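You operate a simulated robot arm through the tools that you are given. There is no shell and no other tool. Be economical: measure what you need, move in short steps, check, and stop when the job is done.

You run a simulated robot arm. Do the job below in one go: nothing can be reset, and whatever is moved stays where it is left.

TASK
Glue the sample's piece onto mat 57's card and roll it flat.
Fine: it goes in the frame; use the open stick and the roller between the boxes; put both back.

The check looks at the end state, three seconds after you hand in, the way a careful person would. Anything else that was tipped, shoved, dropped, spilled or broken makes it a failure.

THE ROBOT
A 7-joint arm with a two-finger parallel gripper, fixed in place. Base frame: the origin is at the foot of the arm, x ahead of it, y to its left, z up; the work surface is at about z = 756. Readings come in mm, rad, newtons and seconds.
With the tool pointing down near the work surface it reaches from about 440 to 920 mm from the base axis. Its first joint turns from -2.007 to 2.007 rad. Payload 3.91 kg.
The tool frame sits at the grasp point between the pads (the TCP): z along the fingers, y along the line on which they close. The tips reach 30 mm beyond it. The gripper opens to 110 mm. The fingers are 20 mm wide and 10 mm thick; the gripper's body (48 by 112 mm) begins 55 mm behind the TCP.
Orientation is told as [roll, pitch, yaw] about the base's x, y, z axes, in that order, counted from this pose: with the fingers straight down and closing along the base's y, the tool's x points along the base's -x, its y along +y and its z along -z.

THE INTERFACE
- The arm moves only by the tool apply_moves. Its argument "motion" is text: rows parted by semicolons, each of 7 numbers parted by spaces: the turn, a rotation vector about the base's x, y, z in rad, then the shift along the base's x, y, z in mm, then the finger opening in mm, from 0 to 110. In form: rx ry rz dx dy dz fingers; .... A call has 1 to 10 rows; each row shifts and turns the commanded pose from where the row before left it. Each row takes 0.2 s and may step no farther than 50 mm and 0.15 rad from the row before; otherwise, or with a gripper value out of range, the whole call is refused. Where a pose cannot be reached the arm comes as near as it can. A force on the tool above 80 N (or 10 N above the force at the start of the call, whichever is more), or a blocked arm, ends the call early, and 0.2 s more pass. Each finger travels about 153 mm/s and halts on what it meets, pressing with about 25 N; the grip force reading is that of the motor and also rises with nothing between the fingers. The clock runs only during rows and for 0.2 s after the last one: add rows that do not move to give the fingers time. It gives the time, the measured TCP pose, the force on the tool (base axes), the opening and the grip force at its end, in the units of the frame above (readings bear some noise), and new pictures: "show" is both (left out), scene, wrist or none.
- Cameras (640 x 400 px; columns grow to the right, rows downward): "scene" is fixed at [222.6, -500.2, 1347.4]; the picture's right is [0.72, -0.70, 0.00], its down [-0.50, -0.52, -0.69] and it looks along [0.48, 0.50, -0.72] (base axes); focal length 214 px, centre (320, 200). "wrist" rides on the gripper at [-36, 0, -57] in the tool frame; the picture's right is [0.00, -1.00, 0.00], its down [0.97, 0.00, -0.24] and it looks along [0.24, 0.00, 0.97] (tool axes); focal length 218 px, centre (320, 200). There is no depth. A picture from a camera that has moved, and an enlarged one, comes with that camera's place and axes in the base frame and with its lens.
- move_column(by): slides the trunk up (or, below 0, down) by that many mm; the arm rides with it, the base frame stays. It gives what a move gives, with no picture.
- close_up(camera, box): a new picture of the part [left, top, right, bottom] of that camera's present view, enlarged. It takes no simulated time.
- sign_off(): hands the job in; it is judged then, once.

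Work in short steps. Places have to be worked out from the pictures, the camera data and where the tool is seen: move nearer, look again, correct. Check each grasp and each placing, and mend what went wrong. You have 120 turns and 170 pictures in all, those below and enlarged ones among them. Open the gripper and draw the arm clear of the work before you hand the job in, unless the task says otherwise; then end with one line.

The tools are called after "Call:" by a JSON object that holds its "fn" and its "kwargs". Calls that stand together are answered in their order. apply_moves: Moves the arm, as the interface text tells. Its arguments: {"type":"object","properties":{"motion":{"type":"string"},"show":{"type":"string","enum":["both","scene","wrist","none"]}},"required":["motion"]} The other tools are called the same way: move_column (by) slides the trunk up or down; close_up (camera, box) takes an enlarged picture of a part of a camera's view; sign_off () hands the job in.

At the start:

```text
time: 0.0
ee_pos: [574.8, 338.1, 1136.6]
tcp_rot: [0.001, 0.0, 0.0]
wrist_force: [0.0, 0.1, 0.3]
width: 109.8
finger_force: 0.0
trunk travel left (down, up): [-725.0, 265.0]
```

scene: 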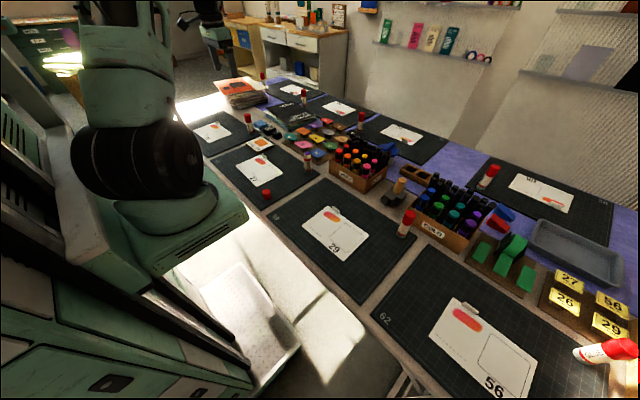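
wrist: 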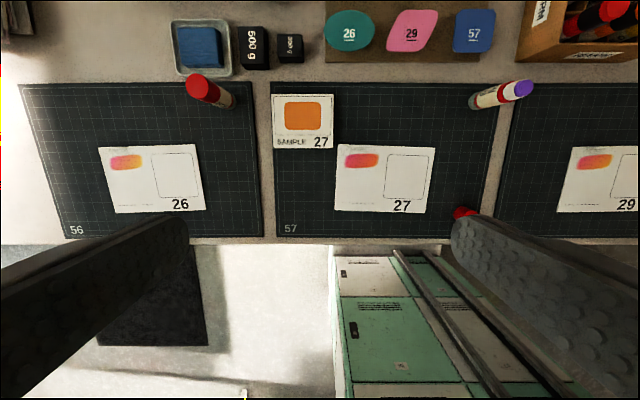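

I'll start by looking closely at the mats, pieces and the tools between the boxes.

Call:
{"fn": "close_up", "kwargs": {"camera": "wrist", "box": [240, 0, 560, 240]}}

Call:
{"fn": "close_up", "kwargs": {"camera": "scene", "box": [180, 80, 420, 230]}}

Call:
{"fn": "close_up", "kwargs": {"camera": "scene", "box": [320, 130, 640, 330]}}

```text
1.67 times, centred on (400, 120) of wrist
camera zoom: at [610.0, 340.0, 1193.9], right [0.0, -1.0, 0.0], down [-0.97, 0.0, 0.24], along [-0.24, 0.0, -0.97], focal length 364 px, centre (187, 333)
```

zoom: 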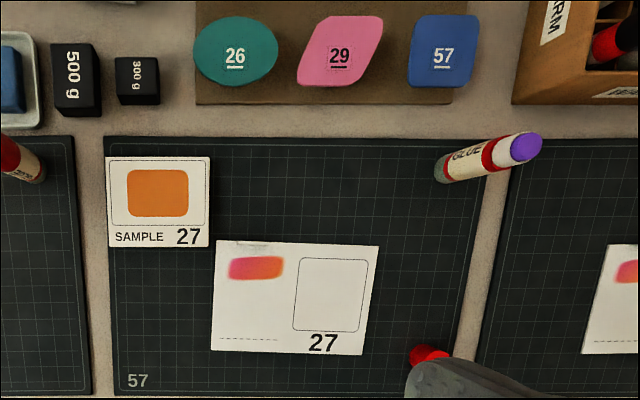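

```text
2.67 times, centred on (300, 155) of scene
camera zoom: at [222.6, -500.2, 1347.4], right [0.72, -0.7, 0.0], down [-0.5, -0.52, -0.69], along [0.48, 0.5, -0.72], focal length 572 px, centre (373, 320)
```

zoom: 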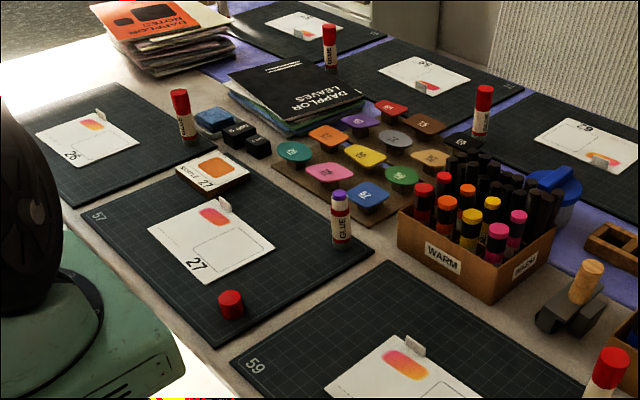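

```text
2.00 times, centred on (480, 230) of scene
camera zoom: at [222.6, -500.2, 1347.4], right [0.72, -0.7, 0.0], down [-0.5, -0.52, -0.69], along [0.48, 0.5, -0.72], focal length 429 px, centre (0, 140)
```

zoom: 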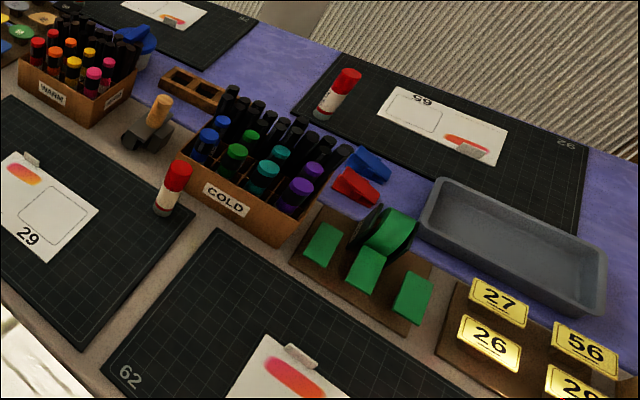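

The sample is an orange rounded rectangle, and the open stick is on mat 57. I'm moving the camera over the pieces to view them.

Call:
{"fn": "apply_moves", "kwargs": {"motion": "0 0 0 25 -35 0 110;0 0 0 25 -35 0 110;0 0 0 25 -35 0 110;0 0 0 25 -35 0 110", "show": "wrist"}}

Call:
{"fn": "close_up", "kwargs": {"camera": "wrist", "box": [180, 0, 500, 200]}}

```text
time: 1.0
ee_pos: [672.5, 202.4, 1137.8]
tcp_rot: [-0.001, 0.0, 0.003]
wrist_force: [0.7, 0.5, -0.2]
width: 109.9
finger_force: 0.1
trunk travel left (down, up): [-725.0, 265.0]
camera wrist: at [708.5, 203.8, 1195.8], right [0.0, -1.0, 0.0], down [-0.97, 0.0, 0.24], along [-0.24, 0.0, -0.97], focal length 218 px, centre (320, 200)
```

wrist: 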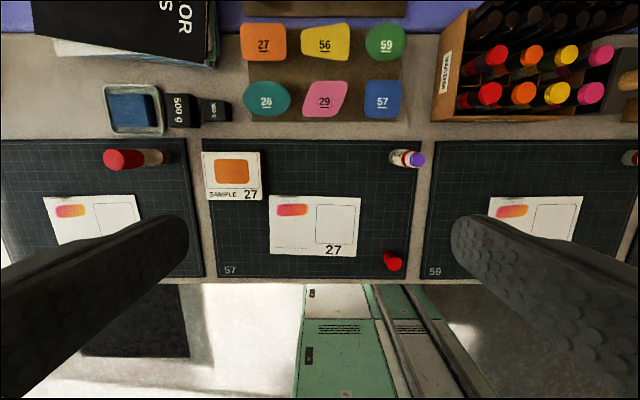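

```text
2.00 times, centred on (340, 100) of wrist
camera zoom: at [708.5, 203.8, 1195.8], right [0.0, -1.0, 0.0], down [-0.97, 0.0, 0.24], along [-0.24, 0.0, -0.97], focal length 436 px, centre (280, 400)
```

zoom: 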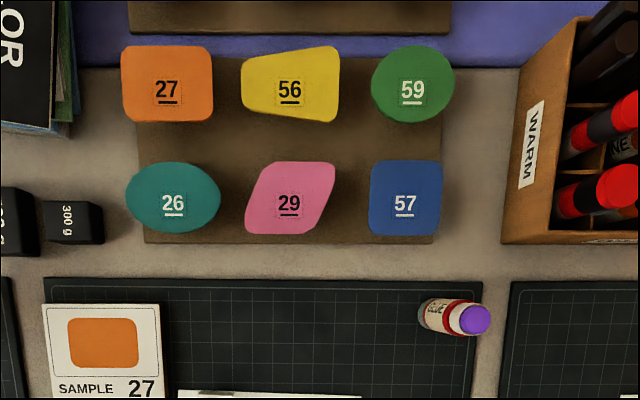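

Call:
{"fn": "close_up", "kwargs": {"camera": "scene", "box": [270, 105, 360, 170]}}

Call:
{"fn": "close_up", "kwargs": {"camera": "scene", "box": [210, 135, 330, 210]}}

Call:
{"fn": "close_up", "kwargs": {"camera": "scene", "box": [360, 160, 440, 220]}}

Call:
{"fn": "close_up", "kwargs": {"camera": "wrist", "box": [200, 140, 420, 280]}}

```text
6.15 times, centred on (315, 138) of scene
camera zoom: at [222.6, -500.2, 1347.4], right [0.72, -0.7, 0.0], down [-0.5, -0.52, -0.69], along [0.48, 0.5, -0.72], focal length 1320 px, centre (351, 585)
```

zoom: 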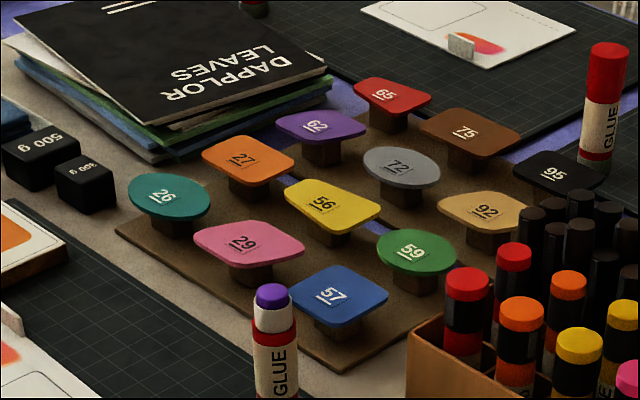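

```text
5.33 times, centred on (270, 172) of scene
camera zoom: at [222.6, -500.2, 1347.4], right [0.72, -0.7, 0.0], down [-0.5, -0.52, -0.69], along [0.48, 0.5, -0.72], focal length 1144 px, centre (587, 347)
```

zoom: 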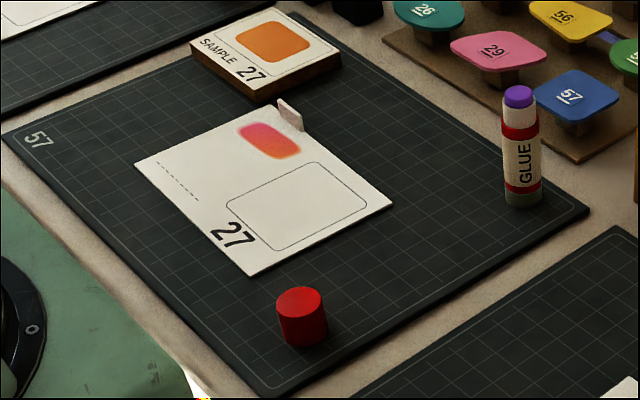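

```text
6.67 times, centred on (400, 190) of scene
camera zoom: at [222.6, -500.2, 1347.4], right [0.72, -0.7, 0.0], down [-0.5, -0.52, -0.69], along [0.48, 0.5, -0.72], focal length 1430 px, centre (-213, 267)
```

zoom: 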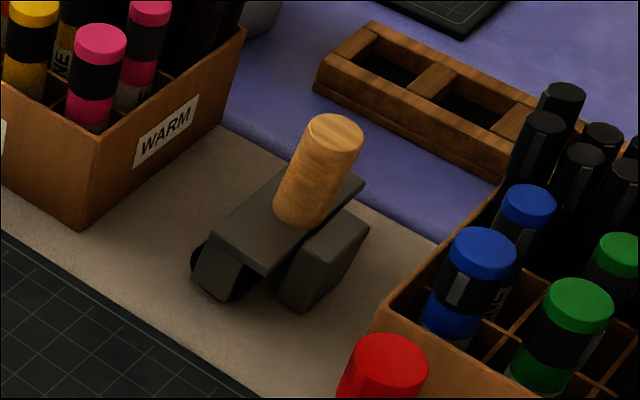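

```text
2.86 times, centred on (310, 210) of wrist
camera zoom: at [708.5, 203.8, 1195.8], right [0.0, -1.0, 0.0], down [-0.97, 0.0, 0.24], along [-0.24, 0.0, -0.97], focal length 624 px, centre (349, 171)
```

zoom: 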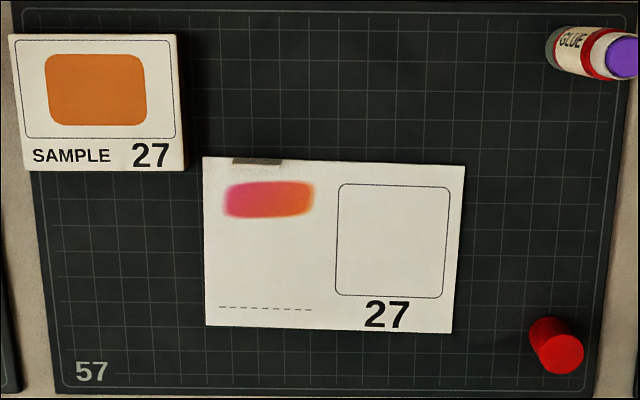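

Piece 27 (orange) sits on a pedestal, and the card's frame is near (546, 171). The open stick stands at about (685, 56), roughly 107 mm tall. I'll tilt the tool to near horizontal, to grip the stick from the side and later invert it.

Call:
{"fn": "apply_moves", "kwargs": {"motion": "0 -0.145 0 -17 -16 -18 60;0 -0.145 0 -17 -16 -18 60;0 -0.145 0 -17 -16 -18 60;0 -0.145 0 -17 -16 -18 60;0 -0.145 0 -17 -16 -18 60;0 -0.145 0 -17 -16 -18 60;0 -0.145 0 -17 -16 -18 60;0 -0.145 0 -17 -16 -18 60;0 -0.145 0 -17 -16 -18 60;0 0 0 0 0 0 60"}}

```text
time: 2.4
ee_pos: [608.9, 57.9, 1071.6]
tcp_rot: [0.456, -0.687, -0.54]
wrist_force: [0.5, -0.4, -0.1]
width: 60.1
finger_force: 0.0
out of reach, approached as far as the arm can: row 7
trunk travel left (down, up): [-725.0, 265.0]
stopped in row 7: the arm was blocked; the commanded pose is now the measured one
camera wrist: at [592.0, 40.0, 1135.8], right [-0.22, -0.91, -0.34], down [-0.82, 0.36, -0.45], along [0.54, 0.18, -0.83], focal length 218 px, centre (320, 200)
```

scene: 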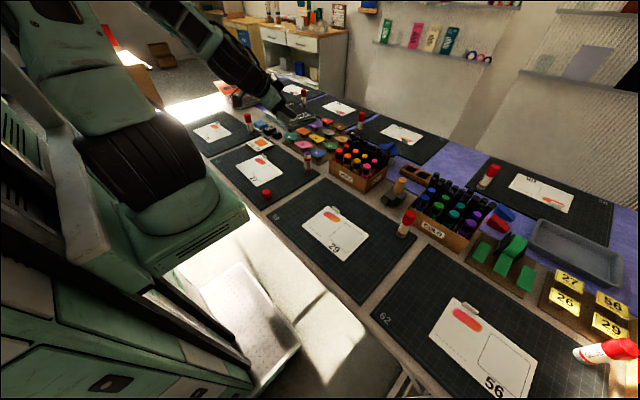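
wrist: 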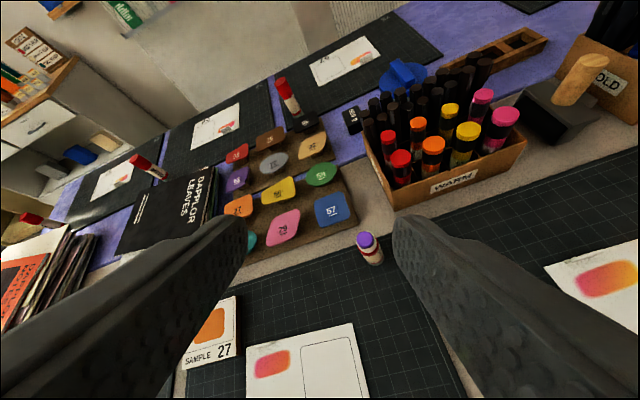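

The wrist ran into a limit with the trunk this high. I'll restore the orientation and raise the tool, then lower the trunk so a horizontal tool is easier to reach.

Call:
{"fn": "apply_moves", "kwargs": {"motion": "-0.0405 0.128 0.059 0 0 10 60;-0.0405 0.128 0.059 0 0 15 60;-0.0405 0.128 0.059 0 0 20 60;-0.0405 0.128 0.059 0 0 20 60;-0.0405 0.128 0.059 0 0 20 60;-0.0405 0.128 0.059 0 0 20 60", "show": "scene"}}

```text
time: 3.8
ee_pos: [606.9, 61.8, 1178.8]
tcp_rot: [0.006, -0.002, 0.012]
wrist_force: [0.2, 1.0, 1.3]
width: 59.9
finger_force: 0.1
trunk travel left (down, up): [-725.0, 265.0]
```

scene: 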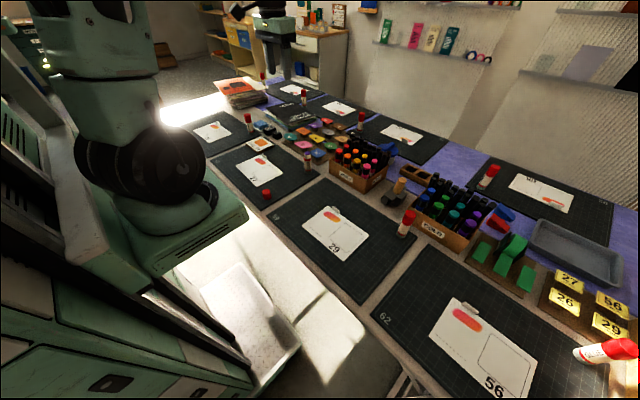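

For a Franka-like wrist, a sideways tilt should work better. I'll yaw by -90° first, so that a later tilt points the tool toward -y.

Call:
{"fn": "apply_moves", "kwargs": {"motion": "0 0 -0.15 3 0 -5 60;0 0 -0.15 3 0 -5 60;0 0 -0.15 3 0 -5 60;0 0 -0.15 3 0 -5 60;0 0 -0.15 3 0 -5 60;0 0 -0.15 3 0 -5 60;0 0 -0.15 3 0 -5 60;0 0 -0.15 3 0 -5 60;0 0 -0.15 3 0 -5 60;0 0 -0.15 3 0 -5 60", "show": "none"}}

Call:
{"fn": "apply_moves", "kwargs": {"motion": "0 0 -0.08 0 0 0 60;-0.145 0 0 0 0 -8 60;-0.145 0 0 0 0 -8 60;-0.145 0 0 0 0 -8 60;-0.145 0 0 0 0 -8 60;-0.145 0 0 0 0 -8 60;-0.145 0 0 0 0 -8 60;-0.145 0 0 0 0 -8 60;-0.145 0 0 0 0 -8 60;-0.145 0 0 0 0 -8 60"}}

```text
time: 6.0
ee_pos: [638.2, 59.2, 1126.8]
tcp_rot: [0.004, -0.004, -1.492]
wrist_force: [0.2, 0.0, -0.6]
width: 60.1
finger_force: 0.0
trunk travel left (down, up): [-725.0, 265.0]
```

```text
time: 8.2
ee_pos: [638.3, 62.4, 1056.1]
tcp_rot: [0.001, -1.311, -1.568]
wrist_force: [-0.8, -0.1, 0.1]
width: 60.0
finger_force: 0.1
trunk travel left (down, up): [-725.0, 265.0]
camera wrist: at [638.3, 109.5, 1105.8], right [-1.0, 0.0, 0.0], down [0.0, 0.48, -0.88], along [0.0, -0.88, -0.48], focal length 218 px, centre (320, 200)
```

scene: 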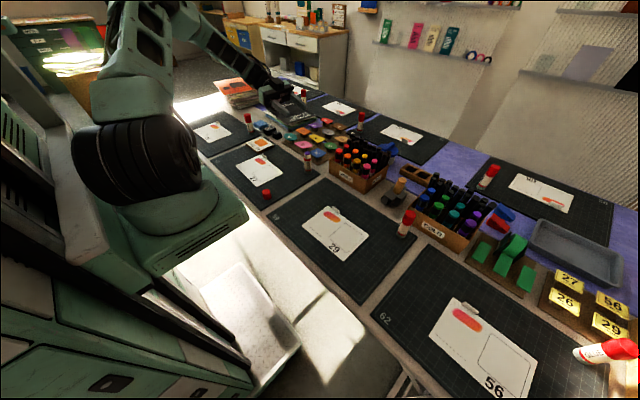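
wrist: 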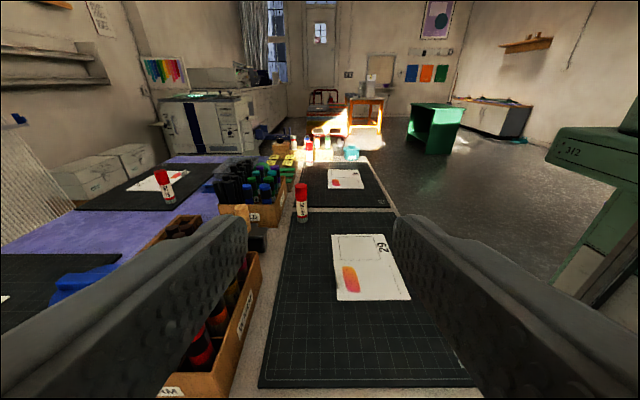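

The 75° tilt works. I'm moving to a spot left of the stick (+y side) and lower, so the camera can see it.

Call:
{"fn": "apply_moves", "kwargs": {"motion": "0 0 0 8 22 -25 70;0 0 0 8 22 -30 70;0 0 0 8 22 -30 70;0 0 0 8 22 -30 70;0 0 0 8 22 -30 70;0 0 0 6 0 0 70"}}

```text
time: 9.6
ee_pos: [682.4, 171.1, 909.1]
tcp_rot: [-0.005, -1.31, -1.564]
wrist_force: [-0.6, -0.1, -0.3]
width: 70.1
finger_force: 0.0
trunk travel left (down, up): [-725.0, 265.0]
camera wrist: at [681.9, 217.6, 959.0], right [-1.0, 0.0, 0.0], down [0.0, 0.48, -0.88], along [0.0, -0.88, -0.48], focal length 218 px, centre (320, 200)
```

scene: 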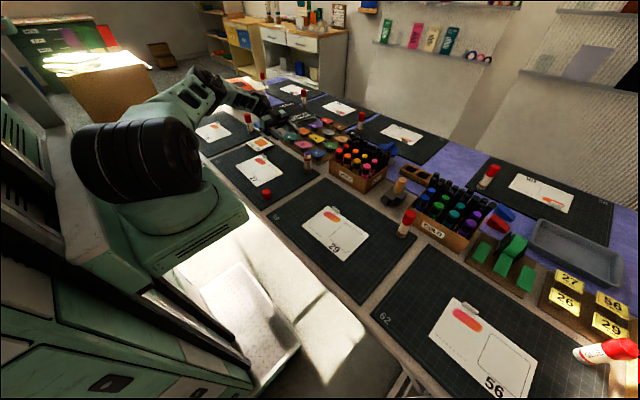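
wrist: 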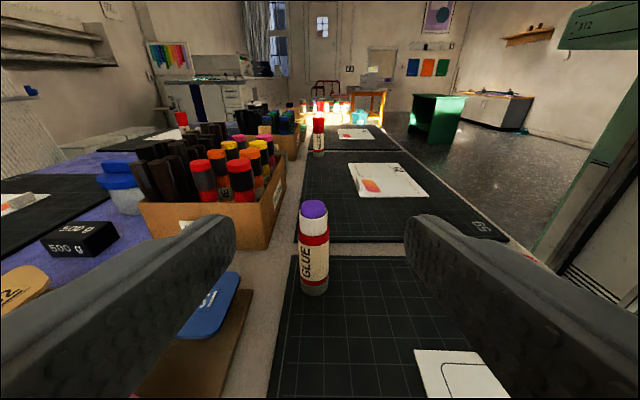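

The stick measures about (687.5, 56.5), with its top near z 867. I'm descending in front of it with the fingers open, staying clear of tile 57.

Call:
{"fn": "apply_moves", "kwargs": {"motion": "0 0 0 2.5 -20 -25 64;0 0 0 2.5 -20 -30 64;0 0 0 0 -5 -22 64", "show": "wrist"}}

```text
time: 10.4
ee_pos: [685.6, 125.5, 834.1]
tcp_rot: [0.0, -1.309, -1.567]
wrist_force: [-2.0, -0.9, 5.2]
width: 64.0
finger_force: 0.0
trunk travel left (down, up): [-725.0, 265.0]
camera wrist: at [685.5, 173.0, 883.4], right [-1.0, 0.0, 0.0], down [0.0, 0.48, -0.88], along [0.0, -0.88, -0.48], focal length 218 px, centre (320, 200)
```

wrist: 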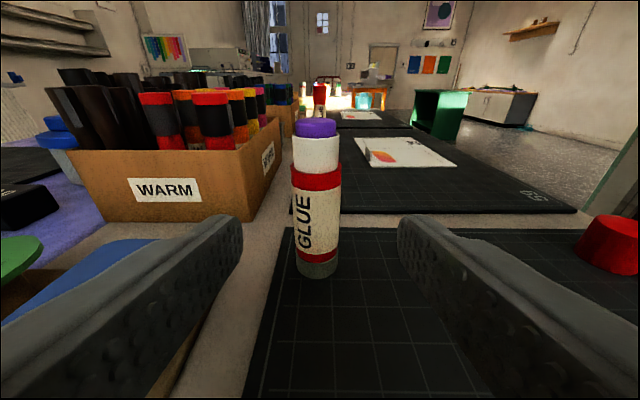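

The stick's centre is about (687, 51). I'm moving forward along the fingers and closing on it.

Call:
{"fn": "apply_moves", "kwargs": {"motion": "0 0 0 1 -25 -8 64;0 0 0 0.5 -25 -8 64;0 0 0 0 -23 -6 64;0 0 0 0 0 0 64", "show": "both"}}

```text
time: 11.0
ee_pos: [690.8, 101.6, 829.5]
tcp_rot: [0.057, -1.28, -1.602]
wrist_force: [-14.1, 3.6, 21.5]
width: 64.2
finger_force: 0.1
trunk travel left (down, up): [-725.0, 265.0]
stopped in row 2: the force on the tool passed its limit (the readings are from after the stop); the commanded pose is now the measured one
camera wrist: at [689.2, 147.7, 880.2], right [-1.0, -0.02, -0.02], down [0.0, 0.51, -0.86], along [0.03, -0.86, -0.51], focal length 218 px, centre (320, 200)
```

scene: 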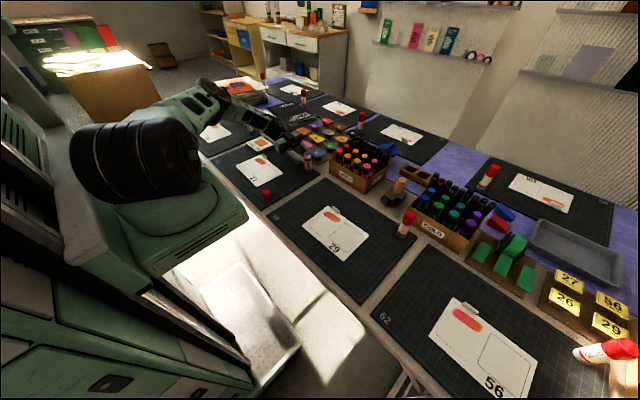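
wrist: 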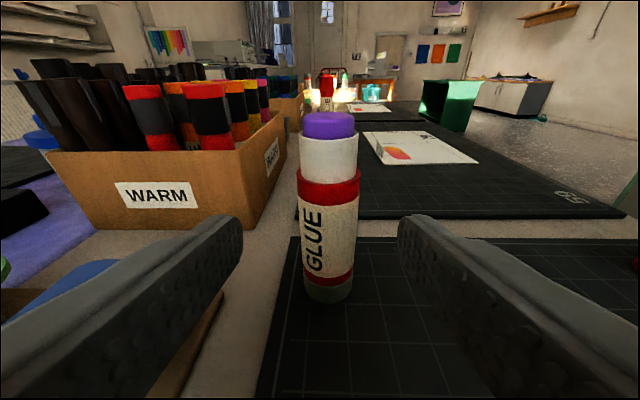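

Some part of the wrist is touching something. I'll back up and away, then look for what it hit.

Call:
{"fn": "apply_moves", "kwargs": {"motion": "0 0 0 0 0 20 64;0 0 0 0 0 40 64;0 0 0 0 20 40 64;-0.057 0 0.03 0 0 20 64", "show": "none"}}

Call:
{"fn": "close_up", "kwargs": {"camera": "scene", "box": [180, 70, 360, 190]}}

```text
time: 12.0
ee_pos: [693.9, 119.7, 948.4]
tcp_rot: [0.057, -1.342, -1.572]
wrist_force: [-0.2, -0.2, 0.3]
width: 63.7
finger_force: 0.1
trunk travel left (down, up): [-725.0, 265.0]
```

```text
3.33 times, centred on (270, 130) of scene
camera zoom: at [222.6, -500.2, 1347.4], right [0.72, -0.7, 0.0], down [-0.5, -0.52, -0.69], along [0.48, 0.5, -0.72], focal length 715 px, centre (487, 433)
```

zoom: 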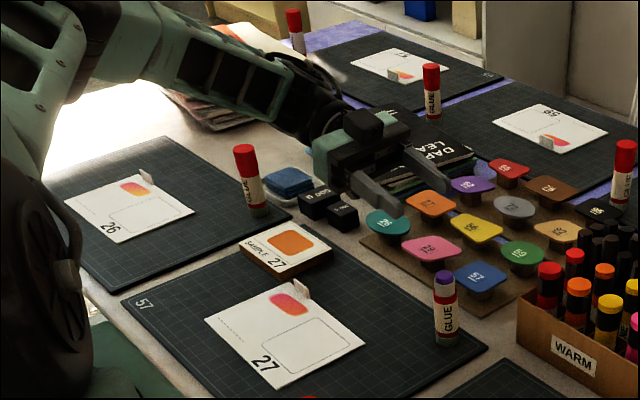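

Call:
{"fn": "close_up", "kwargs": {"camera": "scene", "box": [270, 105, 360, 170]}}

Call:
{"fn": "close_up", "kwargs": {"camera": "wrist", "box": [0, 0, 640, 400]}}

```text
6.15 times, centred on (315, 138) of scene
camera zoom: at [222.6, -500.2, 1347.4], right [0.72, -0.7, 0.0], down [-0.5, -0.52, -0.69], along [0.48, 0.5, -0.72], focal length 1320 px, centre (351, 585)
```

zoom: 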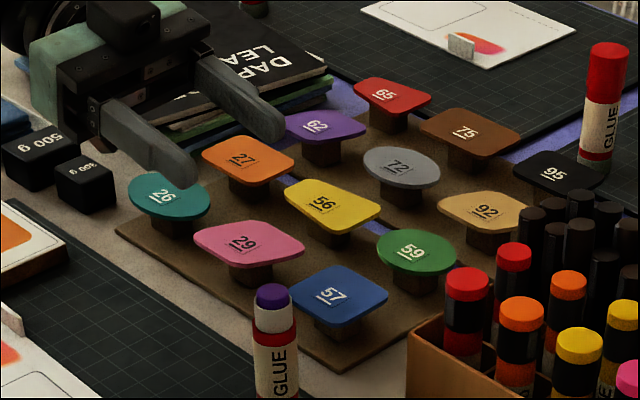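

```text
1.00 times, centred on (320, 200) of wrist
camera zoom: at [691.3, 168.1, 997.3], right [-1.0, -0.05, -0.01], down [-0.01, 0.45, -0.89], along [0.05, -0.89, -0.45], focal length 218 px, centre (320, 200)
```

zoom: 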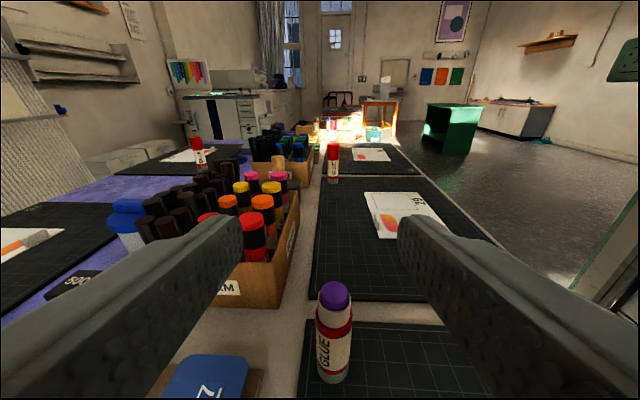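

Nothing was displaced. The wrist's bulk most likely met the 300 g weight's top edge. I'll swing the tool azimuth about 32° so the wrist rides over the open mat instead.

Call:
{"fn": "apply_moves", "kwargs": {"motion": "0 0 0.14 -12 0 0 64;0 0 0.14 -12 0 0 64;0 0 0.14 -12 0 -20 64;0 0 0.14 -13 -5 -30 64;0 0 0 0 0 0 64"}}

```text
time: 13.2
ee_pos: [643.3, 114.3, 898.6]
tcp_rot: [0.058, -1.343, -1.015]
wrist_force: [0.7, -0.6, -0.2]
width: 64.0
finger_force: 0.1
trunk travel left (down, up): [-725.0, 265.0]
camera wrist: at [616.5, 154.5, 946.8], right [-0.82, -0.58, -0.01], down [-0.25, 0.38, -0.89], along [0.52, -0.72, -0.45], focal length 218 px, centre (320, 200)
```

scene: 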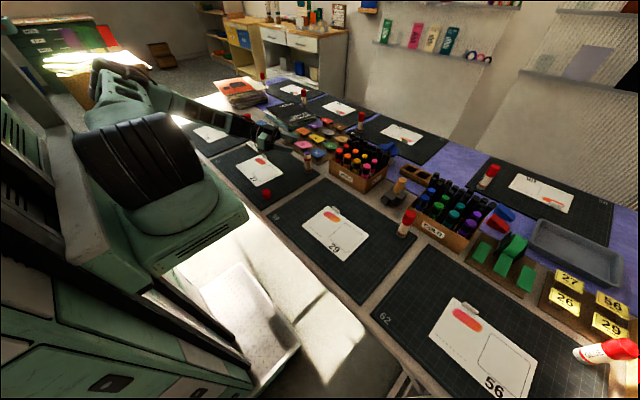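
wrist: 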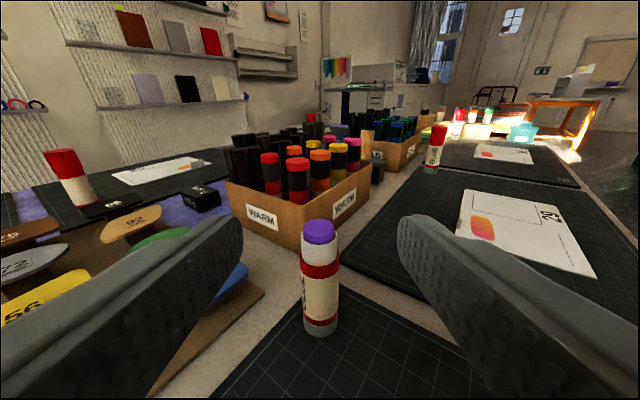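

Call:
{"fn": "close_up", "kwargs": {"camera": "scene", "box": [90, 50, 330, 200]}}

```text
2.67 times, centred on (210, 125) of scene
camera zoom: at [222.6, -500.2, 1347.4], right [0.72, -0.7, 0.0], down [-0.5, -0.52, -0.69], along [0.48, 0.5, -0.72], focal length 572 px, centre (613, 400)
```

zoom: 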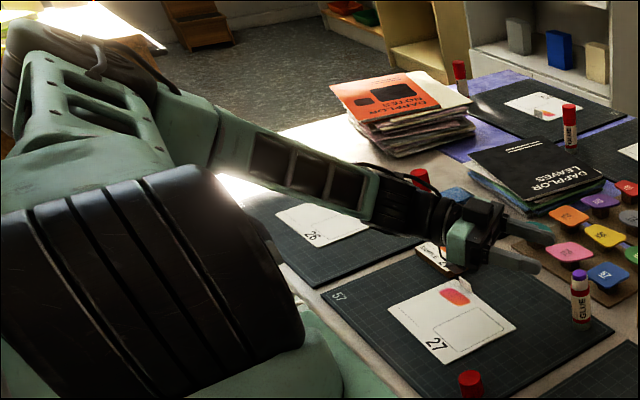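

The forearm now rises clear of everything. I'm lowering to grip height with the stick still centred ahead.

Call:
{"fn": "apply_moves", "kwargs": {"motion": "0 0 0 0 0 -25 64;0 0 0 0 0 -25 64;0 0 0 0 0 -14 64;0 0 0 0 0 0 64", "show": "wrist"}}

```text
time: 14.2
ee_pos: [641.3, 116.3, 839.3]
tcp_rot: [0.081, -1.345, -1.038]
wrist_force: [-0.5, -2.3, 37.1]
width: 64.1
finger_force: 0.1
trunk travel left (down, up): [-725.0, 265.0]
camera wrist: at [615.0, 155.6, 885.8], right [-0.82, -0.57, -0.02], down [-0.25, 0.38, -0.89], along [0.52, -0.73, -0.45], focal length 218 px, centre (320, 200)
```

wrist: 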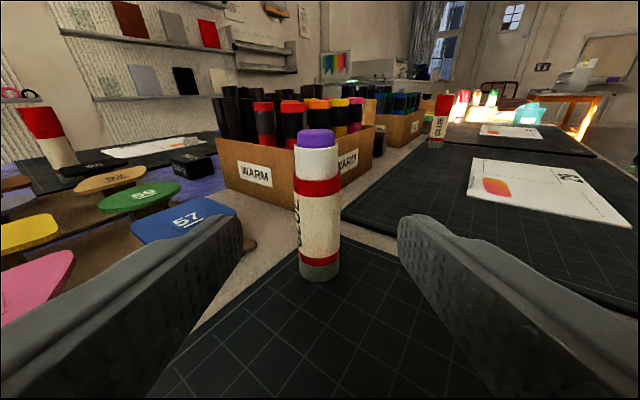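

Another upward force at the same height: the wrist bulk reaches down to the table here. I'm lifting now and checking underneath.

Call:
{"fn": "apply_moves", "kwargs": {"motion": "0 0 0 0 0 25 64;0 0 0 0 0 35 64", "show": "none"}}

Call:
{"fn": "close_up", "kwargs": {"camera": "scene", "box": [210, 110, 330, 210]}}

```text
time: 14.8
ee_pos: [641.0, 116.2, 893.2]
tcp_rot: [0.051, -1.341, -1.01]
wrist_force: [0.8, -0.9, 0.4]
width: 64.4
finger_force: 0.0
trunk travel left (down, up): [-725.0, 265.0]
```

```text
4.00 times, centred on (270, 160) of scene
camera zoom: at [222.6, -500.2, 1347.4], right [0.72, -0.7, 0.0], down [-0.5, -0.52, -0.69], along [0.48, 0.5, -0.72], focal length 858 px, centre (520, 360)
```

zoom: 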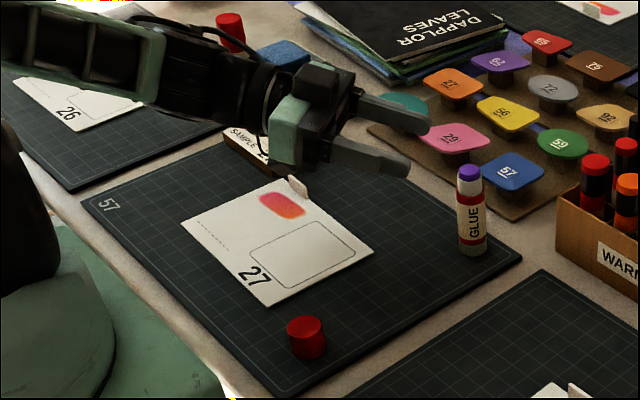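

The card hasn't moved. I'll go down in small steps and watch the scene picture, to find what is actually touching.

Call:
{"fn": "apply_moves", "kwargs": {"motion": "0 0 0 0 0 -25 64;0 0 0 0 0 -17 64;0 0 0 0 0 0 64", "show": "none"}}

Call:
{"fn": "close_up", "kwargs": {"camera": "scene", "box": [210, 90, 330, 165]}}

Call:
{"fn": "close_up", "kwargs": {"camera": "scene", "box": [0, 0, 320, 200]}}

```text
time: 15.6
ee_pos: [642.8, 114.7, 851.2]
tcp_rot: [0.057, -1.341, -1.015]
wrist_force: [-0.8, 0.3, 0.4]
width: 64.1
finger_force: 0.0
trunk travel left (down, up): [-725.0, 265.0]
```

```text
5.33 times, centred on (270, 128) of scene
camera zoom: at [222.6, -500.2, 1347.4], right [0.72, -0.7, 0.0], down [-0.5, -0.52, -0.69], along [0.48, 0.5, -0.72], focal length 1144 px, centre (587, 587)
```

zoom: 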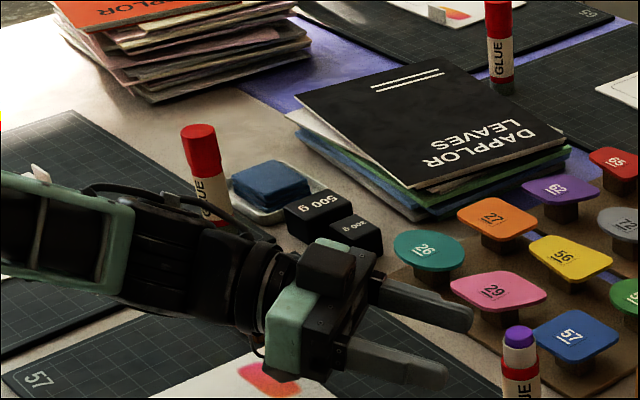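

```text
2.00 times, centred on (160, 100) of scene
camera zoom: at [222.6, -500.2, 1347.4], right [0.72, -0.7, 0.0], down [-0.5, -0.52, -0.69], along [0.48, 0.5, -0.72], focal length 429 px, centre (640, 400)
```

zoom: 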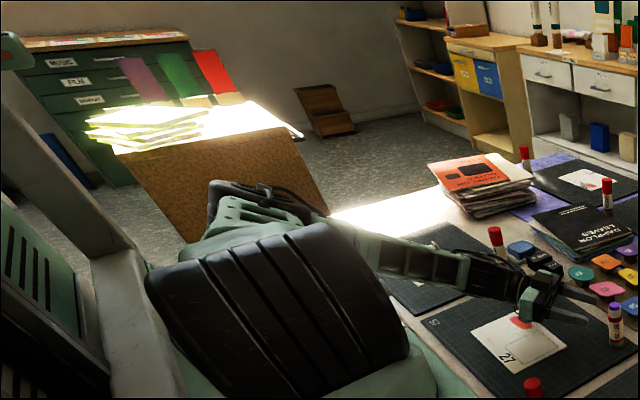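

The forearm lies almost flat over the table because the shoulder is low. I'll raise the trunk so the forearm comes down from above, then lower the tool again.

Call:
{"fn": "move_column", "kwargs": {"by": 200}}

Call:
{"fn": "apply_moves", "kwargs": {"motion": "0 0 0 0 0 -40 64;0 0 0 0 0 -40 64;0 0 0 0 0 -40 64;0 0 0 0 0 -35 64;0 0 0 0 0 0 64", "show": "none"}}

Call:
{"fn": "close_up", "kwargs": {"camera": "scene", "box": [0, 0, 320, 200]}}

```text
time: 17.8
ee_pos: [642.8, 114.5, 1051.9]
tcp_rot: [0.058, -1.343, -1.014]
wrist_force: [-0.1, 0.9, -0.5]
width: 63.9
finger_force: 0.1
trunk travel left (down, up): [-925.0, 65.0]
```

```text
time: 19.0
ee_pos: [643.4, 115.8, 896.2]
tcp_rot: [0.061, -1.342, -1.016]
wrist_force: [-0.2, -0.4, -0.6]
width: 64.2
finger_force: 0.1
trunk travel left (down, up): [-925.0, 65.0]
```

```text
2.00 times, centred on (160, 100) of scene
camera zoom: at [222.6, -500.2, 1347.4], right [0.72, -0.7, 0.0], down [-0.5, -0.52, -0.69], along [0.48, 0.5, -0.72], focal length 429 px, centre (640, 400)
```

zoom: 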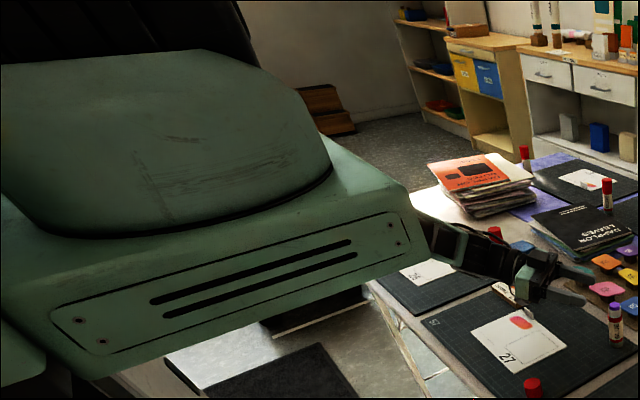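

The forearm now comes in from higher. I'm lowering to grip height and watching the force.

Call:
{"fn": "apply_moves", "kwargs": {"motion": "0 0 0 0 0 -30 64;0 0 0 0 0 -18 64;0 0 0 0 0 0 64", "show": "none"}}

Call:
{"fn": "apply_moves", "kwargs": {"motion": "0 0 0 0 0 -12 64;0 0 0 0 0 0 64", "show": "wrist"}}

Call:
{"fn": "close_up", "kwargs": {"camera": "scene", "box": [210, 90, 330, 165]}}

```text
time: 19.8
ee_pos: [641.6, 135.6, 858.4]
tcp_rot: [0.128, -1.316, -1.071]
wrist_force: [-0.2, -0.8, -0.2]
width: 63.9
finger_force: 0.0
trunk travel left (down, up): [-925.0, 65.0]
```

```text
time: 20.4
ee_pos: [640.3, 147.6, 853.8]
tcp_rot: [0.17, -1.298, -1.109]
wrist_force: [0.3, 0.6, 1.2]
width: 63.9
finger_force: 0.0
trunk travel left (down, up): [-925.0, 65.0]
camera wrist: at [612.4, 184.7, 903.0], right [-0.81, -0.59, -0.05], down [-0.25, 0.42, -0.87], along [0.53, -0.69, -0.49], focal length 218 px, centre (320, 200)
```

wrist: 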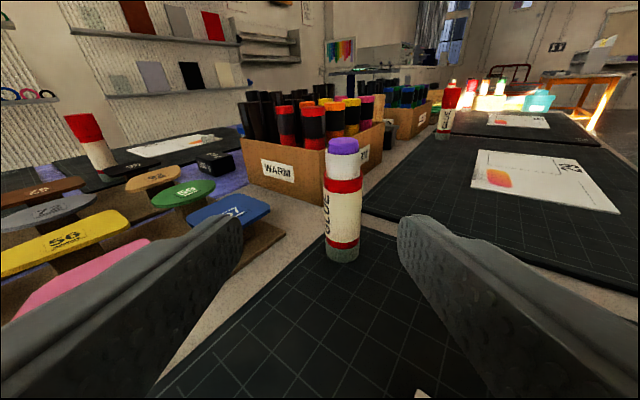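

```text
5.33 times, centred on (270, 128) of scene
camera zoom: at [222.6, -500.2, 1347.4], right [0.72, -0.7, 0.0], down [-0.5, -0.52, -0.69], along [0.48, 0.5, -0.72], focal length 1144 px, centre (587, 587)
```

zoom: 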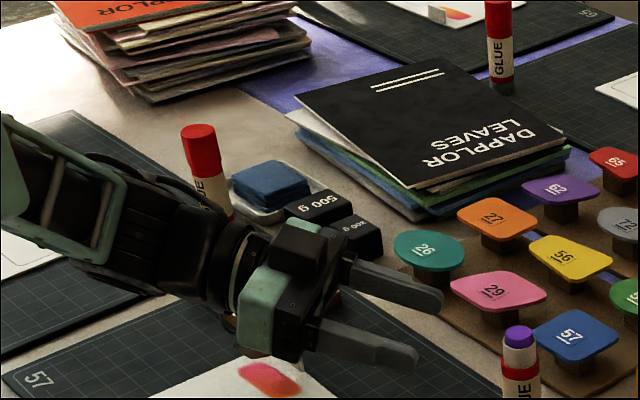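

No contact this time, but the arm is at a joint limit. A compromise should work: trunk 100 lower and the tool pitched a little more steeply, about 22° below horizontal.

Call:
{"fn": "apply_moves", "kwargs": {"motion": "0 0 0 0 0 40 64;0 0 0 0 0 40 64;0 0 0 0 0 40 64", "show": "none"}}

Call:
{"fn": "move_column", "kwargs": {"by": -100}}

Call:
{"fn": "apply_moves", "kwargs": {"motion": "0.062 0.109 0.014 3 -20 0 64;0 0 0 0 -13 0 64;0 0 0 0 0 0 64", "show": "wrist"}}

```text
time: 21.2
ee_pos: [643.0, 113.4, 957.7]
tcp_rot: [0.051, -1.342, -1.009]
wrist_force: [0.9, -0.7, -0.5]
width: 64.1
finger_force: 0.0
trunk travel left (down, up): [-925.0, 65.0]
```

```text
time: 22.5
ee_pos: [642.5, 113.5, 857.2]
tcp_rot: [0.058, -1.342, -1.015]
wrist_force: [0.0, -0.8, -0.1]
width: 63.9
finger_force: 0.1
trunk travel left (down, up): [-825.0, 165.0]
```

```text
time: 23.3
ee_pos: [644.4, 81.1, 858.3]
tcp_rot: [-0.118, -1.226, -0.832]
wrist_force: [0.0, 0.1, 0.5]
width: 63.7
finger_force: 0.1
trunk travel left (down, up): [-825.0, 165.0]
camera wrist: at [622.9, 116.2, 911.2], right [-0.81, -0.59, 0.04], down [-0.35, 0.43, -0.83], along [0.47, -0.69, -0.55], focal length 218 px, centre (320, 200)
```

wrist: 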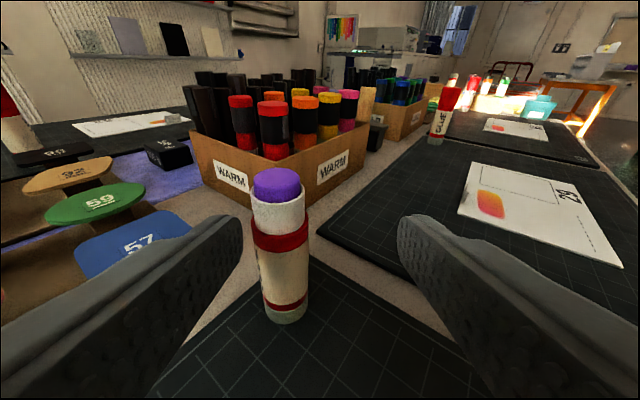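

The view puts the stick at (688, 52). I'm fixing the roll, aligning laterally, and lowering slowly while watching the force.

Call:
{"fn": "apply_moves", "kwargs": {"motion": "0.023 -0.032 -0.014 6 8 0 70;0 0 0 6 8 0 70;0 0 0 0 0 -12 70;0 0 0 0 0 -10 70;0 0 0 0 0 0 70", "show": "none"}}

Call:
{"fn": "apply_moves", "kwargs": {"motion": "0 0 0 0 0 -10 70;0 0 0 0 0 0 70", "show": "wrist"}}

```text
time: 24.5
ee_pos: [657.4, 95.2, 834.2]
tcp_rot: [-0.002, -1.228, -0.955]
wrist_force: [0.1, 0.8, 0.2]
width: 70.2
finger_force: 0.1
trunk travel left (down, up): [-825.0, 165.0]
```

```text
time: 25.1
ee_pos: [657.3, 97.0, 824.5]
tcp_rot: [-0.001, -1.228, -0.956]
wrist_force: [-0.1, 0.4, 2.0]
width: 70.3
finger_force: 0.0
trunk travel left (down, up): [-825.0, 165.0]
camera wrist: at [633.8, 131.9, 878.2], right [-0.82, -0.58, 0.0], down [-0.32, 0.45, -0.83], along [0.48, -0.68, -0.55], focal length 218 px, centre (320, 200)
```

wrist: 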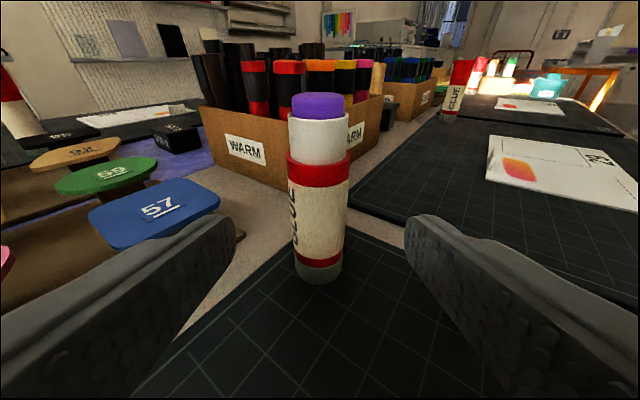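

No contact. I'm advancing onto the stick.

Call:
{"fn": "apply_moves", "kwargs": {"motion": "0 0 0 10 -15 0 70;0 0 0 10 -15 -2 70;0 0 0 10 -15 -2 70;0 0 0 0 0 0 70", "show": "wrist"}}

```text
time: 26.1
ee_pos: [688.0, 55.3, 820.8]
tcp_rot: [0.008, -1.226, -0.964]
wrist_force: [-10.7, 17.0, 22.6]
width: 70.0
finger_force: 0.1
trunk travel left (down, up): [-825.0, 165.0]
camera wrist: at [663.9, 89.3, 875.0], right [-0.82, -0.58, 0.0], down [-0.32, 0.45, -0.83], along [0.48, -0.68, -0.55], focal length 218 px, centre (320, 200)
```

wrist: 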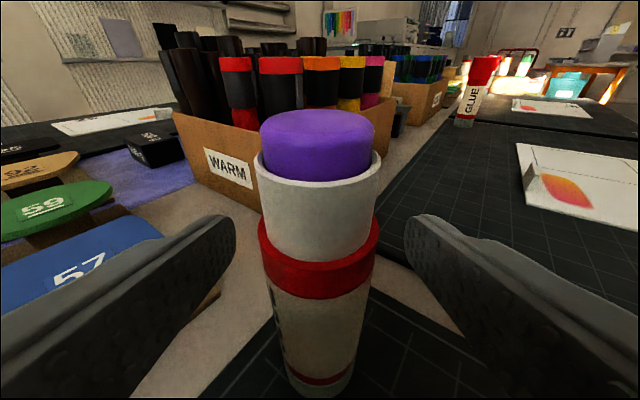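

The force is backward and upward, so something under the wrist is dragging. I'm lifting straight up a little and checking the card and sample.

Call:
{"fn": "apply_moves", "kwargs": {"motion": "0 0 0 0 0 9 70;0 0 0 0 0 0 70", "show": "none"}}

Call:
{"fn": "close_up", "kwargs": {"camera": "scene", "box": [210, 110, 330, 210]}}

```text
time: 26.7
ee_pos: [687.8, 51.0, 829.8]
tcp_rot: [-0.004, -1.226, -0.956]
wrist_force: [0.3, -0.2, 0.8]
width: 70.0
finger_force: 0.0
trunk travel left (down, up): [-825.0, 165.0]
```

```text
4.00 times, centred on (270, 160) of scene
camera zoom: at [222.6, -500.2, 1347.4], right [0.72, -0.7, 0.0], down [-0.5, -0.52, -0.69], along [0.48, 0.5, -0.72], focal length 858 px, centre (520, 360)
```

zoom: 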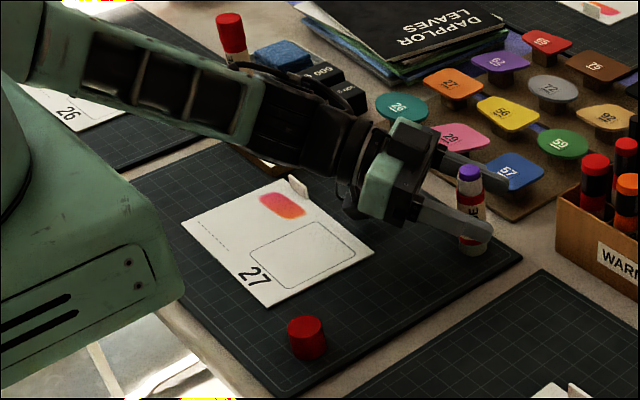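

Everything is still in place, and at z≈830 nothing touches. The stick is centred between the fingers, so I'll close at z≈827.

Call:
{"fn": "apply_moves", "kwargs": {"motion": "0 0 0 0 0 -2.5 50;0 0 0 0 0 0 36;0 0 0 0 0 0 20;0 0 0 0 0 0 15;0 0 0 0 0 0 15", "show": "wrist"}}

```text
time: 27.9
ee_pos: [687.2, 53.3, 826.8]
tcp_rot: [-0.001, -1.226, -0.955]
wrist_force: [-0.6, 0.5, 0.5]
width: 27.9
finger_force: 24.8
trunk travel left (down, up): [-825.0, 165.0]
camera wrist: at [663.7, 87.1, 880.4], right [-0.82, -0.58, 0.0], down [-0.32, 0.45, -0.83], along [0.48, -0.68, -0.55], focal length 218 px, centre (320, 200)
```

wrist: 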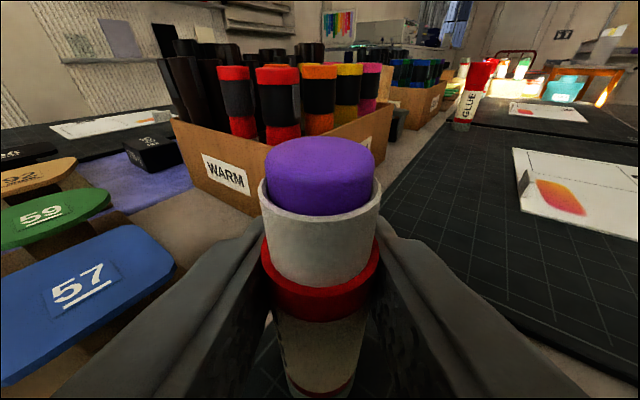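

The stick is held, 27.9 mm wide. I'm lifting it straight up and starting the 180° turn about the tool axis.

Call:
{"fn": "apply_moves", "kwargs": {"motion": "0 0 0 0 0 30 15;0 0 0 0 0 45 15;0 0 0 -10 15 45 15;0 0 0 -20 20 30 15", "show": "none"}}

Call:
{"fn": "apply_moves", "kwargs": {"motion": "0.0815 -0.1154 -0.0507 0 0 0 15;0.0815 -0.1154 -0.0507 0 0 0 15;0.0815 -0.1154 -0.0507 0 0 0 15;0.0815 -0.1154 -0.0507 0 0 0 15;0.0815 -0.1154 -0.0507 0 0 0 15;0.0815 -0.1154 -0.0507 0 0 0 15;0.0815 -0.1154 -0.0507 0 0 0 15;0.0815 -0.1154 -0.0507 0 0 0 15;0.0815 -0.1154 -0.0507 0 0 0 15;0.0815 -0.1154 -0.0507 0 0 0 15", "show": "wrist"}}

```text
time: 28.9
ee_pos: [655.2, 81.3, 976.2]
tcp_rot: [-0.003, -1.227, -0.952]
wrist_force: [0.4, 1.1, -1.0]
width: 27.8
finger_force: 24.7
trunk travel left (down, up): [-825.0, 165.0]
```

```text
time: 31.1
ee_pos: [658.4, 85.5, 976.3]
tcp_rot: [1.225, -0.064, -2.504]
wrist_force: [-0.3, 0.3, 0.2]
width: 27.9
finger_force: 25.0
trunk travel left (down, up): [-825.0, 165.0]
camera wrist: at [598.7, 109.4, 999.4], right [-0.25, 0.24, -0.94], down [0.65, 0.76, 0.02], along [0.72, -0.6, -0.34], focal length 218 px, centre (320, 200)
```

wrist: 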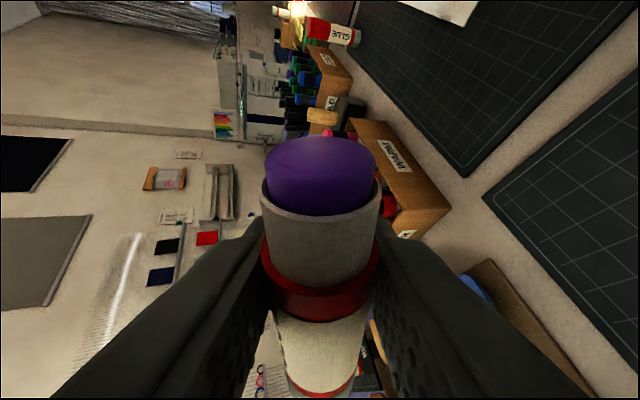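

Halfway around with no limit reached. I'll continue the flip.

Call:
{"fn": "apply_moves", "kwargs": {"motion": "0.0815 -0.1154 -0.0507 0 0 0 15;0.0815 -0.1154 -0.0507 0 0 0 15;0.0815 -0.1154 -0.0507 0 0 0 15;0.0815 -0.1154 -0.0507 0 0 0 15;0.0815 -0.1154 -0.0507 0 0 0 15;0.0815 -0.1154 -0.0507 0 0 0 15;0.0815 -0.1154 -0.0507 0 0 0 15;0.0815 -0.1154 -0.0507 0 0 0 15;0.0815 -0.1154 -0.0507 0 0 0 15;0.0815 -0.1154 -0.0507 0 0 0 15", "show": "none"}}

Call:
{"fn": "apply_moves", "kwargs": {"motion": "0.0769 -0.109 -0.0478 0 0 0 15;0 0 0 0 0 0 15"}}

```text
time: 31.8
ee_pos: [645.5, 164.2, 1036.2]
tcp_rot: [0.843, 0.371, -2.776]
wrist_force: [0.1, 0.1, -0.4]
width: 28.0
finger_force: 24.6
out of reach, approached as far as the arm can: row 3
trunk travel left (down, up): [-825.0, 165.0]
stopped in row 3: the arm was blocked; the commanded pose is now the measured one
```

```text
time: 32.3
ee_pos: [628.9, 189.8, 1110.1]
tcp_rot: [0.522, 0.524, -2.971]
wrist_force: [0.7, -0.5, -0.9]
width: 27.9
finger_force: 25.3
out of reach, approached as far as the arm can: row 1
trunk travel left (down, up): [-825.0, 165.0]
stopped in row 2: the arm was blocked; the commanded pose is now the measured one
camera wrist: at [569.1, 208.4, 1136.3], right [0.1, 0.9, -0.43], down [0.71, 0.24, 0.67], along [0.7, -0.37, -0.61], focal length 218 px, centre (320, 200)
```

scene: 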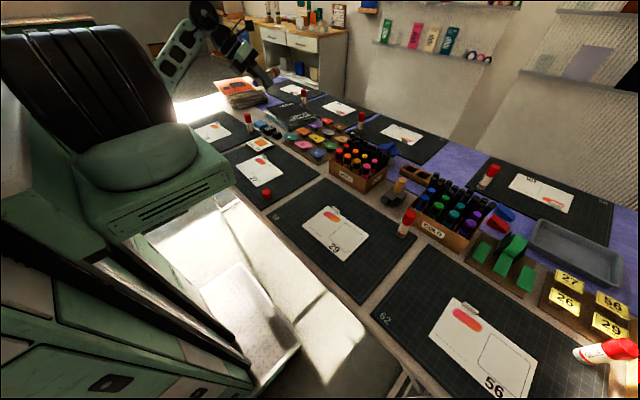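
wrist: 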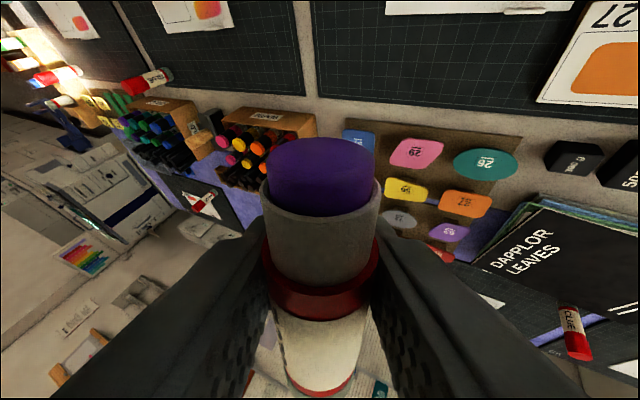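

The + direction hit the joint-7 limit, so the flip has to go the other way. I'm returning to the pick orientation while high above the table.

Call:
{"fn": "apply_moves", "kwargs": {"motion": "-0.0936 0.0801 0.0757 0 0 0 15;-0.0936 0.0801 0.0757 0 0 0 15;-0.0936 0.0801 0.0757 0 0 0 15;-0.0936 0.0801 0.0757 0 0 0 15;-0.0936 0.0801 0.0757 0 0 0 15;-0.0936 0.0801 0.0757 0 0 0 15;-0.0936 0.0801 0.0757 0 0 0 15;-0.0936 0.0801 0.0757 0 0 0 15;-0.0936 0.0801 0.0757 0 0 0 15;-0.0936 0.0801 0.0757 0 0 0 15", "show": "none"}}

Call:
{"fn": "apply_moves", "kwargs": {"motion": "-0.0936 0.0801 0.0757 0 0 -8 15;-0.0936 0.0801 0.0757 0 -10 -8 15;-0.0936 0.0801 0.0757 0 -15 -20 15;-0.0936 0.0801 0.0757 0 -15 -20 15;-0.0936 0.0801 0.0757 0 -15 -20 15;-0.0936 0.0801 0.0757 0 -15 -20 15;0 0 0 0 0 0 15", "show": "wrist"}}

```text
time: 34.5
ee_pos: [627.6, 188.1, 1108.9]
tcp_rot: [0.825, -0.642, -2.124]
wrist_force: [-0.2, -0.3, -0.2]
width: 27.9
finger_force: 25.1
trunk travel left (down, up): [-825.0, 165.0]
```

```text
time: 36.1
ee_pos: [628.9, 116.8, 1013.5]
tcp_rot: [-0.023, -1.222, -0.922]
wrist_force: [0.2, 0.2, 0.2]
width: 27.5
finger_force: 25.4
trunk travel left (down, up): [-825.0, 165.0]
camera wrist: at [604.4, 150.6, 1067.6], right [-0.81, -0.59, 0.01], down [-0.33, 0.45, -0.83], along [0.48, -0.67, -0.56], focal length 218 px, centre (320, 200)
```

wrist: 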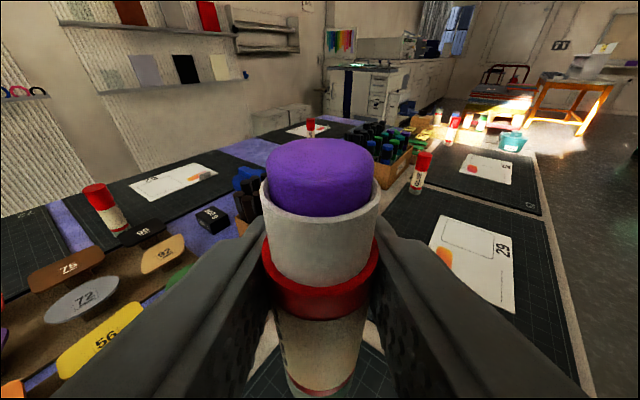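

Back at the pick orientation. Now I'll flip in the negative direction.

Call:
{"fn": "apply_moves", "kwargs": {"motion": "-0.0805 0.1144 0.0517 0 0 0 15;-0.0805 0.1144 0.0517 0 0 0 15;-0.0805 0.1144 0.0517 0 0 0 15;-0.0805 0.1144 0.0517 0 0 0 15;-0.0805 0.1144 0.0517 0 0 0 15;-0.0805 0.1144 0.0517 0 0 0 15;-0.0805 0.1144 0.0517 0 0 0 15;-0.0805 0.1144 0.0517 0 0 0 15;-0.0805 0.1144 0.0517 0 0 0 15;-0.0805 0.1144 0.0517 0 0 0 15", "show": "none"}}

Call:
{"fn": "apply_moves", "kwargs": {"motion": "-0.0805 0.1144 0.0517 0 0 0 15;-0.0805 0.1144 0.0517 0 0 0 15;-0.0805 0.1144 0.0517 0 0 0 15;-0.0805 0.1144 0.0517 0 0 0 15;-0.0805 0.1144 0.0517 0 0 0 15;-0.0805 0.1144 0.0517 0 0 0 15;-0.0805 0.1144 0.0517 0 0 0 15;-0.0805 0.1144 0.0517 0 0 0 15;-0.0805 0.1144 0.0517 0 0 0 15;-0.0805 0.1144 0.0517 0 0 0 15"}}

```text
time: 38.3
ee_pos: [628.7, 118.0, 1013.9]
tcp_rot: [-1.206, -0.064, 0.592]
wrist_force: [-0.1, 0.2, -0.7]
width: 27.8
finger_force: 24.6
trunk travel left (down, up): [-825.0, 165.0]
```

```text
time: 40.5
ee_pos: [628.6, 117.1, 1014.0]
tcp_rot: [-0.367, 1.184, 1.78]
wrist_force: [-0.1, 0.6, -0.1]
width: 27.8
finger_force: 25.5
trunk travel left (down, up): [-825.0, 165.0]
camera wrist: at [595.4, 175.7, 1001.6], right [0.84, 0.52, 0.14], down [-0.05, -0.17, 0.98], along [0.53, -0.84, -0.12], focal length 218 px, centre (320, 200)
```

scene: 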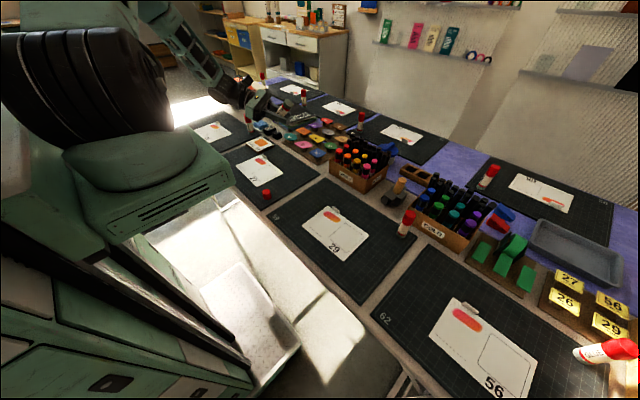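
wrist: 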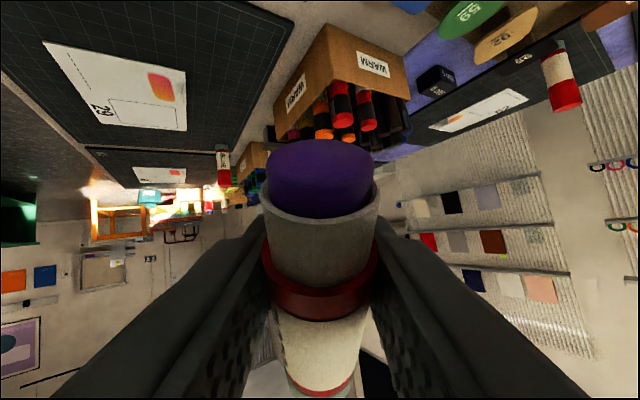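

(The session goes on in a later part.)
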